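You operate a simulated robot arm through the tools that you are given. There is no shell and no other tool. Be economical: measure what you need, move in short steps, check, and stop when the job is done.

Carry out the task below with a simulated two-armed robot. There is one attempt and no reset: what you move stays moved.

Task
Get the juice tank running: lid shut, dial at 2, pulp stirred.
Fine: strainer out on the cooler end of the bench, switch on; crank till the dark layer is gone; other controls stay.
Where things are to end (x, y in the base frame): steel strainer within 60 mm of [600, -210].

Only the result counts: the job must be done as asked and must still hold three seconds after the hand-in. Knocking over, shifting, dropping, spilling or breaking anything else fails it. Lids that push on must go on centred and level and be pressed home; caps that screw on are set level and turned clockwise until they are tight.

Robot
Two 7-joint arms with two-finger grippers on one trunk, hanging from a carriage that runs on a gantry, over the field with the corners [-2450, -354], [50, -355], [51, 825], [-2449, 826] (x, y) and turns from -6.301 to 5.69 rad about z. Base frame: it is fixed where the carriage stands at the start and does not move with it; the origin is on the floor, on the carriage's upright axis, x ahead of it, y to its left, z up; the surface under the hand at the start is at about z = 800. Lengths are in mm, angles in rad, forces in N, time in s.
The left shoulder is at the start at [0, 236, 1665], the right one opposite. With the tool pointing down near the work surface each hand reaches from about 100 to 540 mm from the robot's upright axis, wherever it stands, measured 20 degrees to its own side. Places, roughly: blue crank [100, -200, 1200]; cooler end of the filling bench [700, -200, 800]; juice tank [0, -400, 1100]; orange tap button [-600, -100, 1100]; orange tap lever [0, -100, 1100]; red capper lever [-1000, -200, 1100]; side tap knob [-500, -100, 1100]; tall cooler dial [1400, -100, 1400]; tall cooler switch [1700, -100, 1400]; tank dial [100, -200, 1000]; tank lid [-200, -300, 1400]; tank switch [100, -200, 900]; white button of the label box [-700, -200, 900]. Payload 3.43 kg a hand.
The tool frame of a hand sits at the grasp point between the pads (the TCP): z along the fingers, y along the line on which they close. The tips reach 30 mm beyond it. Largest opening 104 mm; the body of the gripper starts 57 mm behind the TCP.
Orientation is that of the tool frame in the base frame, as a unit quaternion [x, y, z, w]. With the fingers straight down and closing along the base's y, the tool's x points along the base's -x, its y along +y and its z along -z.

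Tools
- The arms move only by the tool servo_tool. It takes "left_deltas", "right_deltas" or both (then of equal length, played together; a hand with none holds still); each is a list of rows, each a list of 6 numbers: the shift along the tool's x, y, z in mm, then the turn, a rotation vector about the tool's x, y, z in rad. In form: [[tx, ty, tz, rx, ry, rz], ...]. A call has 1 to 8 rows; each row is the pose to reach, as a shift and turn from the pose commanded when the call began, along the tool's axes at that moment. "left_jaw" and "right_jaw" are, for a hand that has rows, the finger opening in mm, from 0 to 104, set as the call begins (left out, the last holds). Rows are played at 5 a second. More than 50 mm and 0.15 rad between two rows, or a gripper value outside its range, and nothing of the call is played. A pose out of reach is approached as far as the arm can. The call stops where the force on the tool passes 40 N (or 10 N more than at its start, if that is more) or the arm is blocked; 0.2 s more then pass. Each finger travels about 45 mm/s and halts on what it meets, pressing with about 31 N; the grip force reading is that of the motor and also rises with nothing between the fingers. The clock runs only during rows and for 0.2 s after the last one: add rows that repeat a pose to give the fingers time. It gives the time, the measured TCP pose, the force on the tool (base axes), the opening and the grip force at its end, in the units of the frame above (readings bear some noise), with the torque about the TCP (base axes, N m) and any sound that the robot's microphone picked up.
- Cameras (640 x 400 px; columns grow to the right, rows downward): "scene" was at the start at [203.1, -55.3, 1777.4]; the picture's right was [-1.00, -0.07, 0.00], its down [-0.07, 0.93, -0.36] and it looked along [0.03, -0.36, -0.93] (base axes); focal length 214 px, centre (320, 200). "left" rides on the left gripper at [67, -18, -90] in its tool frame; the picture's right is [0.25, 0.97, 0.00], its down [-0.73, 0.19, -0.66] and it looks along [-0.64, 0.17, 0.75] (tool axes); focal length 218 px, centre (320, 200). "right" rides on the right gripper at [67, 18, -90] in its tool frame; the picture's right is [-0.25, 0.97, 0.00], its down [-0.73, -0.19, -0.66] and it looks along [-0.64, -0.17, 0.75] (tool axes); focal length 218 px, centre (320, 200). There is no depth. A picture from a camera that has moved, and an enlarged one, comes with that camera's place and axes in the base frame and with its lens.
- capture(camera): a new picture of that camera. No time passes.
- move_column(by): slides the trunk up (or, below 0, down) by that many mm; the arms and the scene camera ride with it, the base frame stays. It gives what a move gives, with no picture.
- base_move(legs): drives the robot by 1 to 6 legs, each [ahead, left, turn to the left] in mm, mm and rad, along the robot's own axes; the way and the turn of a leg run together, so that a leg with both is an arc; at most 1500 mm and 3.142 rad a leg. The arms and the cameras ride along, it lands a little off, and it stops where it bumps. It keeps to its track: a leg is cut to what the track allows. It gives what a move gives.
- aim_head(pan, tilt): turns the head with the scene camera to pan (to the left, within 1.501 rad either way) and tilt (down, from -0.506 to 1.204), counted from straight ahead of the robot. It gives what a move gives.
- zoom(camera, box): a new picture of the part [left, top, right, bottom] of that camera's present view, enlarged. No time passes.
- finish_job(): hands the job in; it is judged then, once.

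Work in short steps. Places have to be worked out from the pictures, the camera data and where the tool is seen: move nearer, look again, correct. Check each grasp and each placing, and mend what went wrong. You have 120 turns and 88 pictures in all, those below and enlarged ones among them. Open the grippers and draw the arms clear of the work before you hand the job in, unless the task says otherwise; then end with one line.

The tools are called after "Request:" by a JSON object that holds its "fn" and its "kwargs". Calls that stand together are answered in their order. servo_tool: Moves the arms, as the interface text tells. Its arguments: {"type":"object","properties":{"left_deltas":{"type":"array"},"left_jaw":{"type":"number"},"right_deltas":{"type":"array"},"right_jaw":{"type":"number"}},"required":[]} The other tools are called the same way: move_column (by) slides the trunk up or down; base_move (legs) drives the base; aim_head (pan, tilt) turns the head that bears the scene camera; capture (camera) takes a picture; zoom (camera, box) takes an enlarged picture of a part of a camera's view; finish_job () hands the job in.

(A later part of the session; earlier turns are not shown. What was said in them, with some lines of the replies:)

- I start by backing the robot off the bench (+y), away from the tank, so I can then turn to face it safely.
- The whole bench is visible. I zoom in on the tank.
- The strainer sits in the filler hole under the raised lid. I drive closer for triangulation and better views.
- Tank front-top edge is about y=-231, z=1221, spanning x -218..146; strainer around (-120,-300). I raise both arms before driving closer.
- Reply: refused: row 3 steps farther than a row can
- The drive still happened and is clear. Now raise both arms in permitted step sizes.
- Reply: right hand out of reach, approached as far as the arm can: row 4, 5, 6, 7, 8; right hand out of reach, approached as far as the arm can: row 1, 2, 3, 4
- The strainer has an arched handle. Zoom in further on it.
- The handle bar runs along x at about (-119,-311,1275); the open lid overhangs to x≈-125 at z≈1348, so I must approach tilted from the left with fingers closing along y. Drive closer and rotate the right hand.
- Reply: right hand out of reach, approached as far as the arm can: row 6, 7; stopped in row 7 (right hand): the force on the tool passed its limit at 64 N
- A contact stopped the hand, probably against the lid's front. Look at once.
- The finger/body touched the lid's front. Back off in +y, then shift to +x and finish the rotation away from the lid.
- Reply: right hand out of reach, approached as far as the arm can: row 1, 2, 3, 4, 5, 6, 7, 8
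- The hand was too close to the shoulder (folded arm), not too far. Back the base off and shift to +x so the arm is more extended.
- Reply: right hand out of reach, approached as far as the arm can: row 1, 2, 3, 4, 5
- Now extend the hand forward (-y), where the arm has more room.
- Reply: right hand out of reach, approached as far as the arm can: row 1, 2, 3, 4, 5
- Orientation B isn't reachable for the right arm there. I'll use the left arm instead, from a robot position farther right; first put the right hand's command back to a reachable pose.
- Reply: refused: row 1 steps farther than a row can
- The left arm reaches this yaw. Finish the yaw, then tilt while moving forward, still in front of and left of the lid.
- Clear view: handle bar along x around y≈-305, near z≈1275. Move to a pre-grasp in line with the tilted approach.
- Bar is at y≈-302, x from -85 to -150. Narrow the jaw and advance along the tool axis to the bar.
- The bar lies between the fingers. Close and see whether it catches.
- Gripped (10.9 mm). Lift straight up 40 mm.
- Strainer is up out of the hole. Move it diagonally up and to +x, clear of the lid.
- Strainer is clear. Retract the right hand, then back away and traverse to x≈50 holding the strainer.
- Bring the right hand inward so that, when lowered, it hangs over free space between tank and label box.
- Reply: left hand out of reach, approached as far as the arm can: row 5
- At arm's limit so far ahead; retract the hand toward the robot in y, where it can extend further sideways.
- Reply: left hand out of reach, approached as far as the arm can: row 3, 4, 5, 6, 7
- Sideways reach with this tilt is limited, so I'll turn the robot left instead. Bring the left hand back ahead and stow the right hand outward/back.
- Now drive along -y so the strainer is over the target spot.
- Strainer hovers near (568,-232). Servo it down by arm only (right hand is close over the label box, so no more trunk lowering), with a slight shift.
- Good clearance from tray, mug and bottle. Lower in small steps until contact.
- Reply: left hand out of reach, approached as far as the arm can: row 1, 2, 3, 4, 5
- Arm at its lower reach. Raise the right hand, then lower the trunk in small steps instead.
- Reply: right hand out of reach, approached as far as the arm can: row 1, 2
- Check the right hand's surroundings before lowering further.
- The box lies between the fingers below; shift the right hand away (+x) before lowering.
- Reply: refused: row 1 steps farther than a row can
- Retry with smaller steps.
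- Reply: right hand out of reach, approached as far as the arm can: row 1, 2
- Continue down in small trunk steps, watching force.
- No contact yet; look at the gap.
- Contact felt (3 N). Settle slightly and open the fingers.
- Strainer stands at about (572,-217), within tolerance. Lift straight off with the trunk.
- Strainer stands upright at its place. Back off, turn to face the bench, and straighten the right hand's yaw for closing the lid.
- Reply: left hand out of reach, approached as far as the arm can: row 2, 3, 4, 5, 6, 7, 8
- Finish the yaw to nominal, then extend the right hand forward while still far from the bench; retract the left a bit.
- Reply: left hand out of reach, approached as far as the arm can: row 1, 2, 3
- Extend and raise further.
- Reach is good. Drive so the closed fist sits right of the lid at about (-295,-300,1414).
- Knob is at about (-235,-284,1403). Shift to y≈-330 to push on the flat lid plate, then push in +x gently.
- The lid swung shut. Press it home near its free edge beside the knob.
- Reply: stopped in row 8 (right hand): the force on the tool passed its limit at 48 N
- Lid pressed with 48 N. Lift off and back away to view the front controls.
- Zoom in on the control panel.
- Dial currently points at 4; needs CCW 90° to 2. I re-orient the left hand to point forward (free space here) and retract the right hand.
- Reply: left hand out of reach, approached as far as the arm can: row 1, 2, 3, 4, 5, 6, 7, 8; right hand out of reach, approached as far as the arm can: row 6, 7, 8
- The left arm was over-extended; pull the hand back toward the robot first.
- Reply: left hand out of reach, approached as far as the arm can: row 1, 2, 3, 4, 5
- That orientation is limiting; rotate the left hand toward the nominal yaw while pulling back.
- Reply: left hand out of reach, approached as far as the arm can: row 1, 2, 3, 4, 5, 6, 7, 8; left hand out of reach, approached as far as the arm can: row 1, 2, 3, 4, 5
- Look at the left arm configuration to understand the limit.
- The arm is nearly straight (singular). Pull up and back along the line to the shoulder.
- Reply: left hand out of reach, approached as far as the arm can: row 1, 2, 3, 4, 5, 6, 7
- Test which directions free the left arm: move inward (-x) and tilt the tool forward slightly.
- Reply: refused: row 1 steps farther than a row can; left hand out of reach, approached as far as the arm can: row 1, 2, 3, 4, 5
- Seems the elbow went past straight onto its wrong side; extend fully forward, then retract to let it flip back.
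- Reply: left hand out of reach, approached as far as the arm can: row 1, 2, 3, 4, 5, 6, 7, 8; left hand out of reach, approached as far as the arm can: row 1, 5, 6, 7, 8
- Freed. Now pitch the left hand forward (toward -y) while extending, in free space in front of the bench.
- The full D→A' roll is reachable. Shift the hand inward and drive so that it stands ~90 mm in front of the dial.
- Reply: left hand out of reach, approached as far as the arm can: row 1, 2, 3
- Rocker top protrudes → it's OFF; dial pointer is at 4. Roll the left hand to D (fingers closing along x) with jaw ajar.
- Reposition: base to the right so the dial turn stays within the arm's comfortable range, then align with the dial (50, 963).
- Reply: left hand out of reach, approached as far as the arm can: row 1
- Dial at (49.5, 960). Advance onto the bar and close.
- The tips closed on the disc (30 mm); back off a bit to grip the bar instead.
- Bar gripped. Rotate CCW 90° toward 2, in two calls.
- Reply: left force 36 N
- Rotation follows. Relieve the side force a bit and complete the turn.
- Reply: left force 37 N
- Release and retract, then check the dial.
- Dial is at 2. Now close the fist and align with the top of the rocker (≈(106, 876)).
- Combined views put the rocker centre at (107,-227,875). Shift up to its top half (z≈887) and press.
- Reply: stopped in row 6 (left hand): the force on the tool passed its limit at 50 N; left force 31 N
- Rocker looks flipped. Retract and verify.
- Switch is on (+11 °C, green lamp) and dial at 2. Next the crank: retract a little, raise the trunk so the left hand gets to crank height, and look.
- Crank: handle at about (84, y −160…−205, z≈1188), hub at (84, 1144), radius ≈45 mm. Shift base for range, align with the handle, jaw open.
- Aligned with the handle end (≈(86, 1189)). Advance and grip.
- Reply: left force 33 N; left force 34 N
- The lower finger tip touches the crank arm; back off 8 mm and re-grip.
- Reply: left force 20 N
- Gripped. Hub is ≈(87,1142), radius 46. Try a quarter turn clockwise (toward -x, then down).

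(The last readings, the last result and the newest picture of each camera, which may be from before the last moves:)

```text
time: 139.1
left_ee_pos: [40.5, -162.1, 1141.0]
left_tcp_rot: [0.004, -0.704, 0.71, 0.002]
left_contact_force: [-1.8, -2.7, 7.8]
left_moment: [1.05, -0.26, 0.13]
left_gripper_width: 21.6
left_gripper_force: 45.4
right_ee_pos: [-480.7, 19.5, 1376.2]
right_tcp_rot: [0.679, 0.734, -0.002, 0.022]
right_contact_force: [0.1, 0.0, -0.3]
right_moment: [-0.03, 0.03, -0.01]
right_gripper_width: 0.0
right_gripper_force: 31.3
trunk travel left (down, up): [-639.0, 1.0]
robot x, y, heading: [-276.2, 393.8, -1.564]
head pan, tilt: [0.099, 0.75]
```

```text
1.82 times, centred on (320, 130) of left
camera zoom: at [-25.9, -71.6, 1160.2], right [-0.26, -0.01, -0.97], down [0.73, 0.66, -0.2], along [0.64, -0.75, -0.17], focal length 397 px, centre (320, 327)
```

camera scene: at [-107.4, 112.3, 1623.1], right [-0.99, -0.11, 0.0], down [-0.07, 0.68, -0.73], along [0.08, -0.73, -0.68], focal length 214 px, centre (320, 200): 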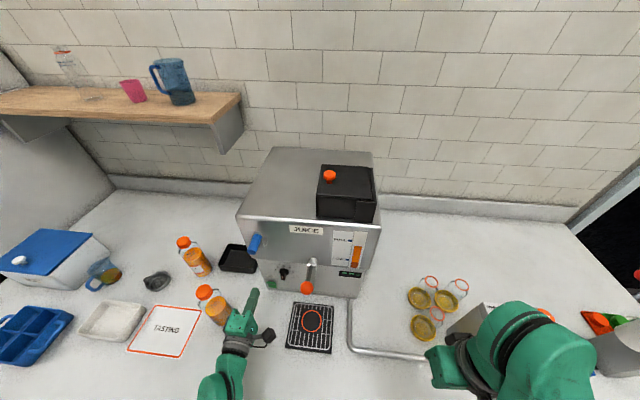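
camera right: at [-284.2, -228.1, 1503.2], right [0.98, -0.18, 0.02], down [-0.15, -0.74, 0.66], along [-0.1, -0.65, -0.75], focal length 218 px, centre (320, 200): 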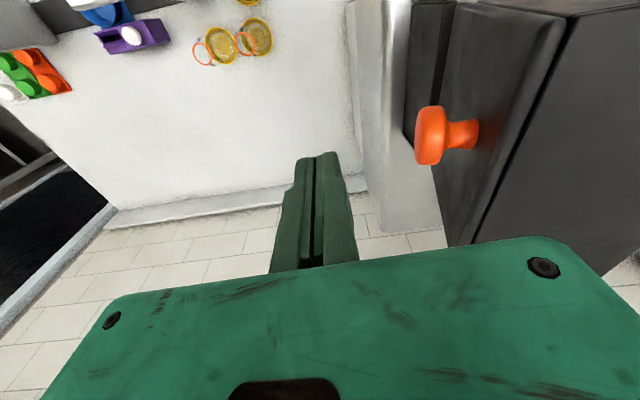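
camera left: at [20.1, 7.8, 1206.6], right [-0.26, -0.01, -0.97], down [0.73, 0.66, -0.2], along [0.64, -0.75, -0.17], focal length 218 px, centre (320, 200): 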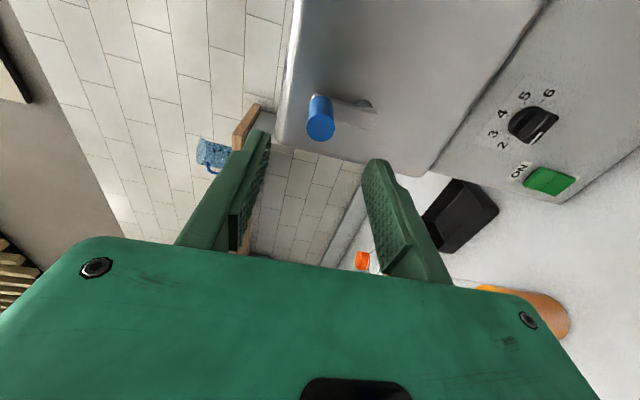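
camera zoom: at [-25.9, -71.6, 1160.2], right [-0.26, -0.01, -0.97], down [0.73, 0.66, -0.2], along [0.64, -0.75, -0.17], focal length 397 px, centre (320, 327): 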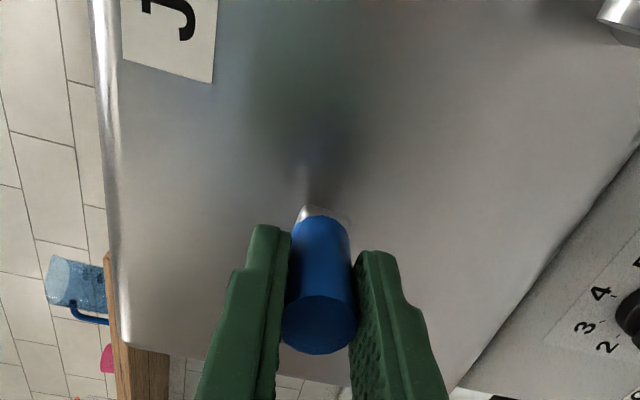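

Smooth with low forces. Do a full turn.

Request:
{"fn": "servo_tool", "kwargs": {"left_deltas": [[-13.5, 32.5, 0, 0, 0, 0], [-46, 46, 0, 0, 0, 0], [-78.5, 32.5, 0, 0, 0, 0], [-92, 0, 0, 0, 0, 0], [-78.5, -32.5, 0, 0, 0, 0], [-46, -46, 0, 0, 0, 0], [-13.5, -32.5, 0, 0, 0, 0], [0, 0, 0, 0, 0, 0]]}}

Request:
{"fn": "zoom", "kwargs": {"camera": "scene", "box": [170, 230, 350, 350]}}

```text
time: 139.7
left_ee_pos: [88.7, -164.0, 1101.6]
left_tcp_rot: [0.004, -0.699, 0.715, 0.002]
left_contact_force: [3.7, 5.0, 5.8]
left_moment: [1.69, 0.11, -0.01]
left_gripper_width: 22.0
left_gripper_force: 45.2
right_ee_pos: [-480.5, 19.1, 1375.7]
right_tcp_rot: [0.678, 0.735, -0.001, 0.021]
right_contact_force: [0.0, 0.3, -0.5]
right_moment: [0.02, -0.02, 0.01]
right_gripper_width: 0.0
right_gripper_force: 30.8
trunk travel left (down, up): [-639.0, 1.0]
robot x, y, heading: [-278.5, 390.7, -1.56]
head pan, tilt: [0.099, 0.75]
stopped in row 3 (left hand): the force on the tool passed its limit at 56 N (the readings are from after the stop); the commanded pose is now the measured one
```

```text
3.33 times, centred on (260, 290) of scene
camera zoom: at [-262.7, 112.1, 1872.6], right [-0.99, -0.11, 0.0], down [-0.08, 0.68, -0.73], along [0.08, -0.73, -0.68], focal length 715 px, centre (520, -100)
```

zoom: 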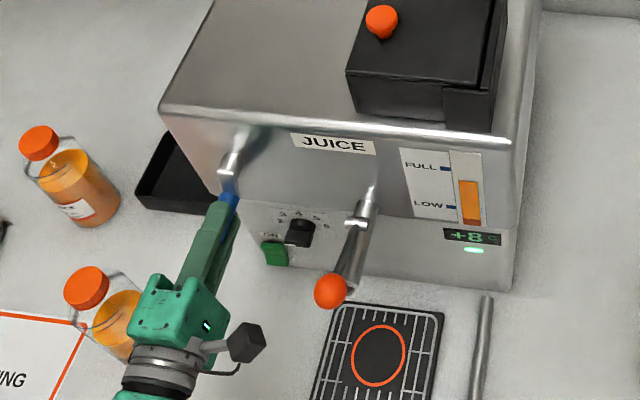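

Stopped on force at the bottom (too fast). Continue with 22° steps and a refitted circle (centre (86.5,1144.5), r 45).

Request:
{"fn": "servo_tool", "kwargs": {"left_deltas": [[-16.8, -2.1, 0, 0, 0, 0], [-30.7, -12.2, 0, 0, 0, 0], [-39.8, -26.8, 0, 0, 0, 0], [-42.8, -43.7, 0, 0, 0, 0], [-39.2, -60.5, 0, 0, 0, 0], [-29.6, -74.7, 0, 0, 0, 0], [-15.4, -84.3, 0, 0, 0, 0], [2.2, -87.9, 0, 0, 0, 0]]}}

```text
time: 141.5
left_ee_pos: [85.3, -158.1, 1187.2]
left_tcp_rot: [0.004, -0.702, 0.712, 0.003]
left_contact_force: [7.4, -2.9, -19.1]
left_moment: [1.45, -0.22, 0.49]
left_gripper_width: 22.2
left_gripper_force: 45.1
right_ee_pos: [-480.5, 20.5, 1374.2]
right_tcp_rot: [0.679, 0.734, 0.0, 0.021]
right_contact_force: [-0.8, 0.1, 1.0]
right_moment: [-0.03, -0.01, 0.03]
right_gripper_width: 0.1
right_gripper_force: 30.9
trunk travel left (down, up): [-639.0, 1.0]
robot x, y, heading: [-270.6, 396.2, -1.555]
head pan, tilt: [0.099, 0.75]
```

Good. Another full turn as two half-turn calls, then check the gauge.

Request:
{"fn": "servo_tool", "kwargs": {"left_deltas": [[17, 4.4, 0, 0, 0, 0], [31.5, 14, 0, 0, 0, 0], [41.1, 28.5, 0, 0, 0, 0], [44.5, 45.5, 0, 0, 0, 0], [41.1, 62.5, 0, 0, 0, 0], [31.5, 77, 0, 0, 0, 0], [17, 86.6, 0, 0, 0, 0], [0, 90, 0, 0, 0, 0]]}}

Request:
{"fn": "servo_tool", "kwargs": {"left_deltas": [[-17, -3.4, 0, 0, 0, 0], [-31.5, -13, 0, 0, 0, 0], [-41.1, -27.5, 0, 0, 0, 0], [-44.5, -44.5, 0, 0, 0, 0], [-41.1, -61.5, 0, 0, 0, 0], [-31.5, -76, 0, 0, 0, 0], [-17, -85.6, 0, 0, 0, 0], [0, -89, 0, 0, 0, 0]]}}

Request:
{"fn": "zoom", "kwargs": {"camera": "scene", "box": [170, 230, 350, 350]}}

```text
time: 143.3
left_ee_pos: [85.8, -163.9, 1101.9]
left_tcp_rot: [0.004, -0.698, 0.716, 0.004]
left_contact_force: [-7.5, 12.0, 21.4]
left_moment: [1.46, -0.28, 0.14]
left_gripper_width: 21.9
left_gripper_force: 45.2
right_ee_pos: [-480.9, 19.9, 1375.6]
right_tcp_rot: [0.679, 0.734, -0.001, 0.02]
right_contact_force: [-0.8, -0.3, -0.2]
right_moment: [0.0, -0.03, -0.01]
right_gripper_width: 0.0
right_gripper_force: 31.1
trunk travel left (down, up): [-639.0, 1.0]
robot x, y, heading: [-275.1, 391.5, -1.559]
head pan, tilt: [0.099, 0.75]
```

```text
time: 145.1
left_ee_pos: [86.6, -159.7, 1187.2]
left_tcp_rot: [0.005, -0.701, 0.713, 0.004]
left_contact_force: [5.7, 12.1, -8.4]
left_moment: [1.34, -0.18, 0.71]
left_gripper_width: 21.7
left_gripper_force: 44.8
right_ee_pos: [-480.7, 22.1, 1374.7]
right_tcp_rot: [0.678, 0.735, 0.0, 0.02]
right_contact_force: [-0.6, -0.7, 0.0]
right_moment: [0.01, -0.01, 0.05]
right_gripper_width: 0.0
right_gripper_force: 31.0
trunk travel left (down, up): [-639.0, 1.0]
robot x, y, heading: [-275.9, 393.5, -1.561]
head pan, tilt: [0.099, 0.75]
```

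```text
3.33 times, centred on (260, 290) of scene
camera zoom: at [-262.7, 112.8, 1872.4], right [-0.99, -0.11, 0.0], down [-0.08, 0.68, -0.73], along [0.08, -0.73, -0.68], focal length 715 px, centre (520, -100)
```

zoom: 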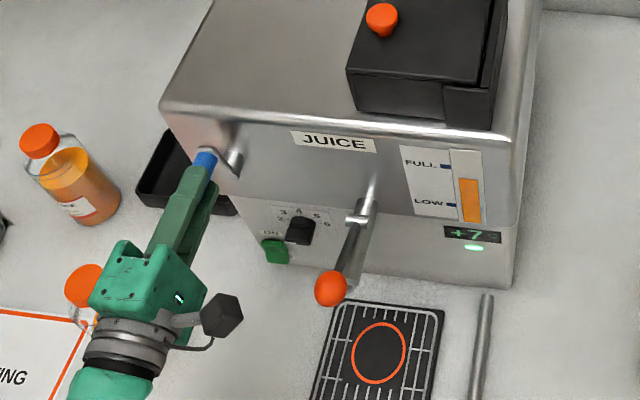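

Request:
{"fn": "zoom", "kwargs": {"camera": "scene", "box": [288, 270, 322, 304]}}

```text
11.76 times, centred on (305, 287) of scene
camera zoom: at [-262.7, 112.8, 1872.4], right [-0.99, -0.11, 0.0], down [-0.08, 0.68, -0.73], along [0.08, -0.73, -0.68], focal length 2523 px, centre (496, -824)
```

zoom: 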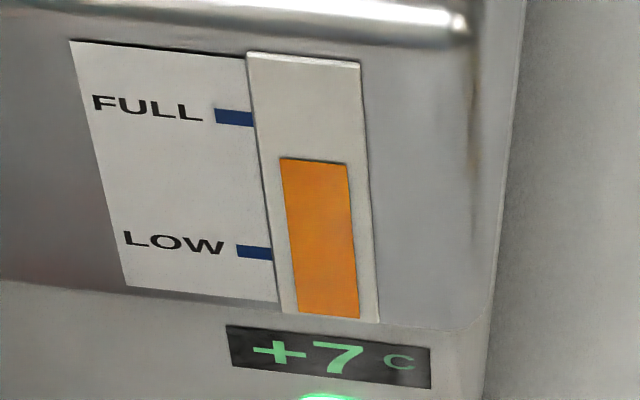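

The dark layer is gone. Release the crank, retract, and back the robot away.

Request:
{"fn": "servo_tool", "kwargs": {"left_deltas": [[0, 0, 0, 0, 0, 0], [0, 0, 0, 0, 0, 0], [0, 0, 0, 0, 0, 0], [0, 0, -30, 0, 0, 0], [0, 0, -70, 0, 0, 0]], "left_jaw": 60}}

Request:
{"fn": "base_move", "kwargs": {"legs": [[-350, 0, 0]]}}

Request:
{"fn": "servo_tool", "kwargs": {"right_deltas": [[0, 0, 0, 0, 0, 0], [0, 0, 0, 0, 0, 0]], "right_jaw": 60}}

Request:
{"fn": "capture", "kwargs": {"camera": "scene"}}

Request:
{"fn": "zoom", "kwargs": {"camera": "scene", "box": [200, 110, 350, 230]}}

```text
time: 146.3
left_ee_pos: [86.2, -89.7, 1186.7]
left_tcp_rot: [0.003, -0.699, 0.715, 0.003]
left_contact_force: [-0.8, 0.4, -0.6]
left_moment: [-0.01, 0.0, 0.0]
left_gripper_width: 60.0
left_gripper_force: 0.1
right_ee_pos: [-480.5, 18.4, 1374.4]
right_tcp_rot: [0.679, 0.734, -0.002, 0.02]
right_contact_force: [-0.8, 0.7, 0.2]
right_moment: [0.04, 0.01, 0.01]
right_gripper_width: 0.0
right_gripper_force: 30.6
trunk travel left (down, up): [-639.0, 1.0]
robot x, y, heading: [-275.9, 396.3, -1.562]
head pan, tilt: [0.099, 0.75]
```

```text
time: 148.6
left_ee_pos: [85.9, 263.4, 1187.3]
left_tcp_rot: [0.006, -0.7, 0.715, -0.001]
left_contact_force: [-0.8, -0.3, 0.5]
left_moment: [-0.01, 0.01, 0.0]
left_gripper_width: 59.8
left_gripper_force: 0.0
right_ee_pos: [-483.1, 368.4, 1375.2]
right_tcp_rot: [0.676, 0.737, -0.001, 0.022]
right_contact_force: [0.0, 0.2, -0.7]
right_moment: [0.02, -0.02, -0.02]
right_gripper_width: 0.0
right_gripper_force: 31.1
trunk travel left (down, up): [-639.0, 1.0]
robot x, y, heading: [-280.4, 744.1, -1.553]
head pan, tilt: [0.099, 0.75]
```

```text
time: 149.2
left_ee_pos: [83.9, 263.5, 1186.6]
left_tcp_rot: [0.007, -0.7, 0.715, 0.0]
left_contact_force: [-0.6, 0.6, 0.4]
left_moment: [0.0, 0.0, 0.01]
left_gripper_width: 60.0
left_gripper_force: 0.1
right_ee_pos: [-482.3, 369.6, 1375.6]
right_tcp_rot: [0.675, 0.738, -0.001, 0.021]
right_contact_force: [-0.4, 0.5, -0.1]
right_moment: [0.01, -0.03, 0.03]
right_gripper_width: 52.2
right_gripper_force: 0.0
trunk travel left (down, up): [-639.0, 1.0]
robot x, y, heading: [-280.6, 745.4, -1.552]
head pan, tilt: [0.099, 0.75]
```

```text
15 pictures are left
camera scene: at [-266.4, 463.8, 1872.9], right [-0.99, -0.12, 0.0], down [-0.08, 0.68, -0.73], along [0.09, -0.73, -0.68], focal length 214 px, centre (320, 200)
```

scene: 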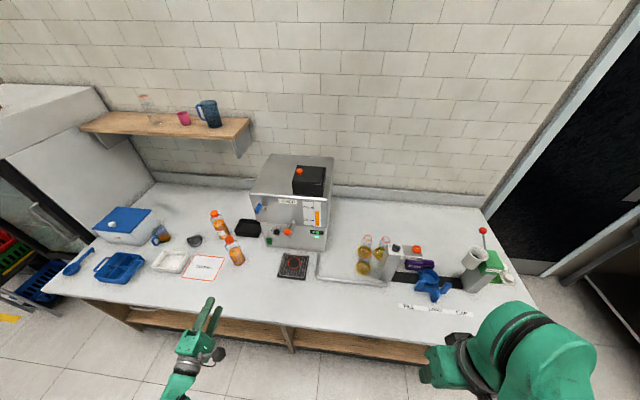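

```text
3.33 times, centred on (275, 170) of scene
camera zoom: at [-266.4, 463.8, 1872.9], right [-0.99, -0.12, 0.0], down [-0.08, 0.68, -0.73], along [0.09, -0.73, -0.68], focal length 715 px, centre (470, 300)
```

zoom: 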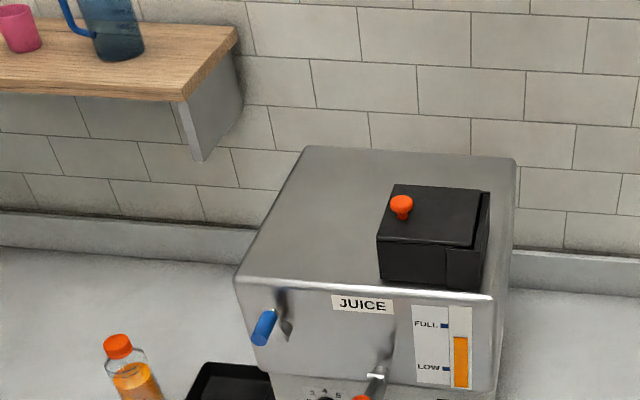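

Lid is shut, gauge clean. Last check of strainer and panel.

Request:
{"fn": "zoom", "kwargs": {"camera": "scene", "box": [140, 200, 260, 290]}}

Request:
{"fn": "zoom", "kwargs": {"camera": "scene", "box": [250, 195, 340, 260]}}

```text
4.44 times, centred on (200, 245) of scene
camera zoom: at [-266.4, 463.8, 1872.9], right [-0.99, -0.12, 0.0], down [-0.08, 0.68, -0.73], along [0.09, -0.73, -0.68], focal length 953 px, centre (853, 0)
```

zoom: 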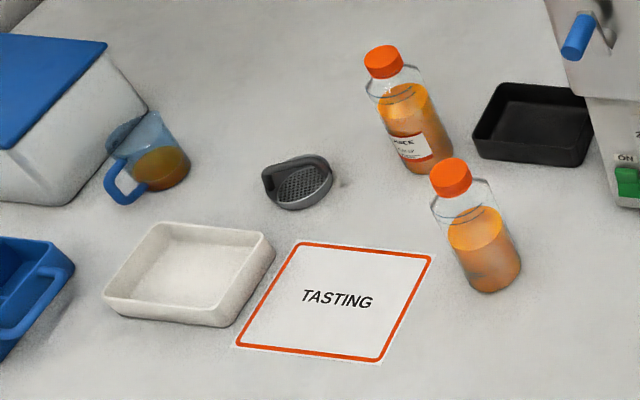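

```text
6.15 times, centred on (295, 228) of scene
camera zoom: at [-266.4, 463.8, 1872.9], right [-0.99, -0.12, 0.0], down [-0.08, 0.68, -0.73], along [0.09, -0.73, -0.68], focal length 1320 px, centre (474, 31)
```

zoom: 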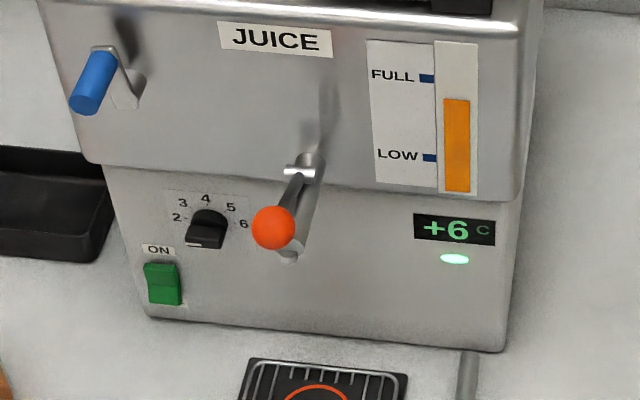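

Everything checks: strainer at ~(571,-219), lid shut, dial at 2, switch on, gauge clear, grippers open and arms clear. Handing in.

Request:
{"fn": "finish_job", "kwargs": {}}

```text
The job is handed in.
```

The juice tank is running: the lid is shut and pressed down, the dial is at 2, the switch is on, the dark pulp layer is gone, and the strainer stands about 31 mm from [600, -210] on the cooler end.
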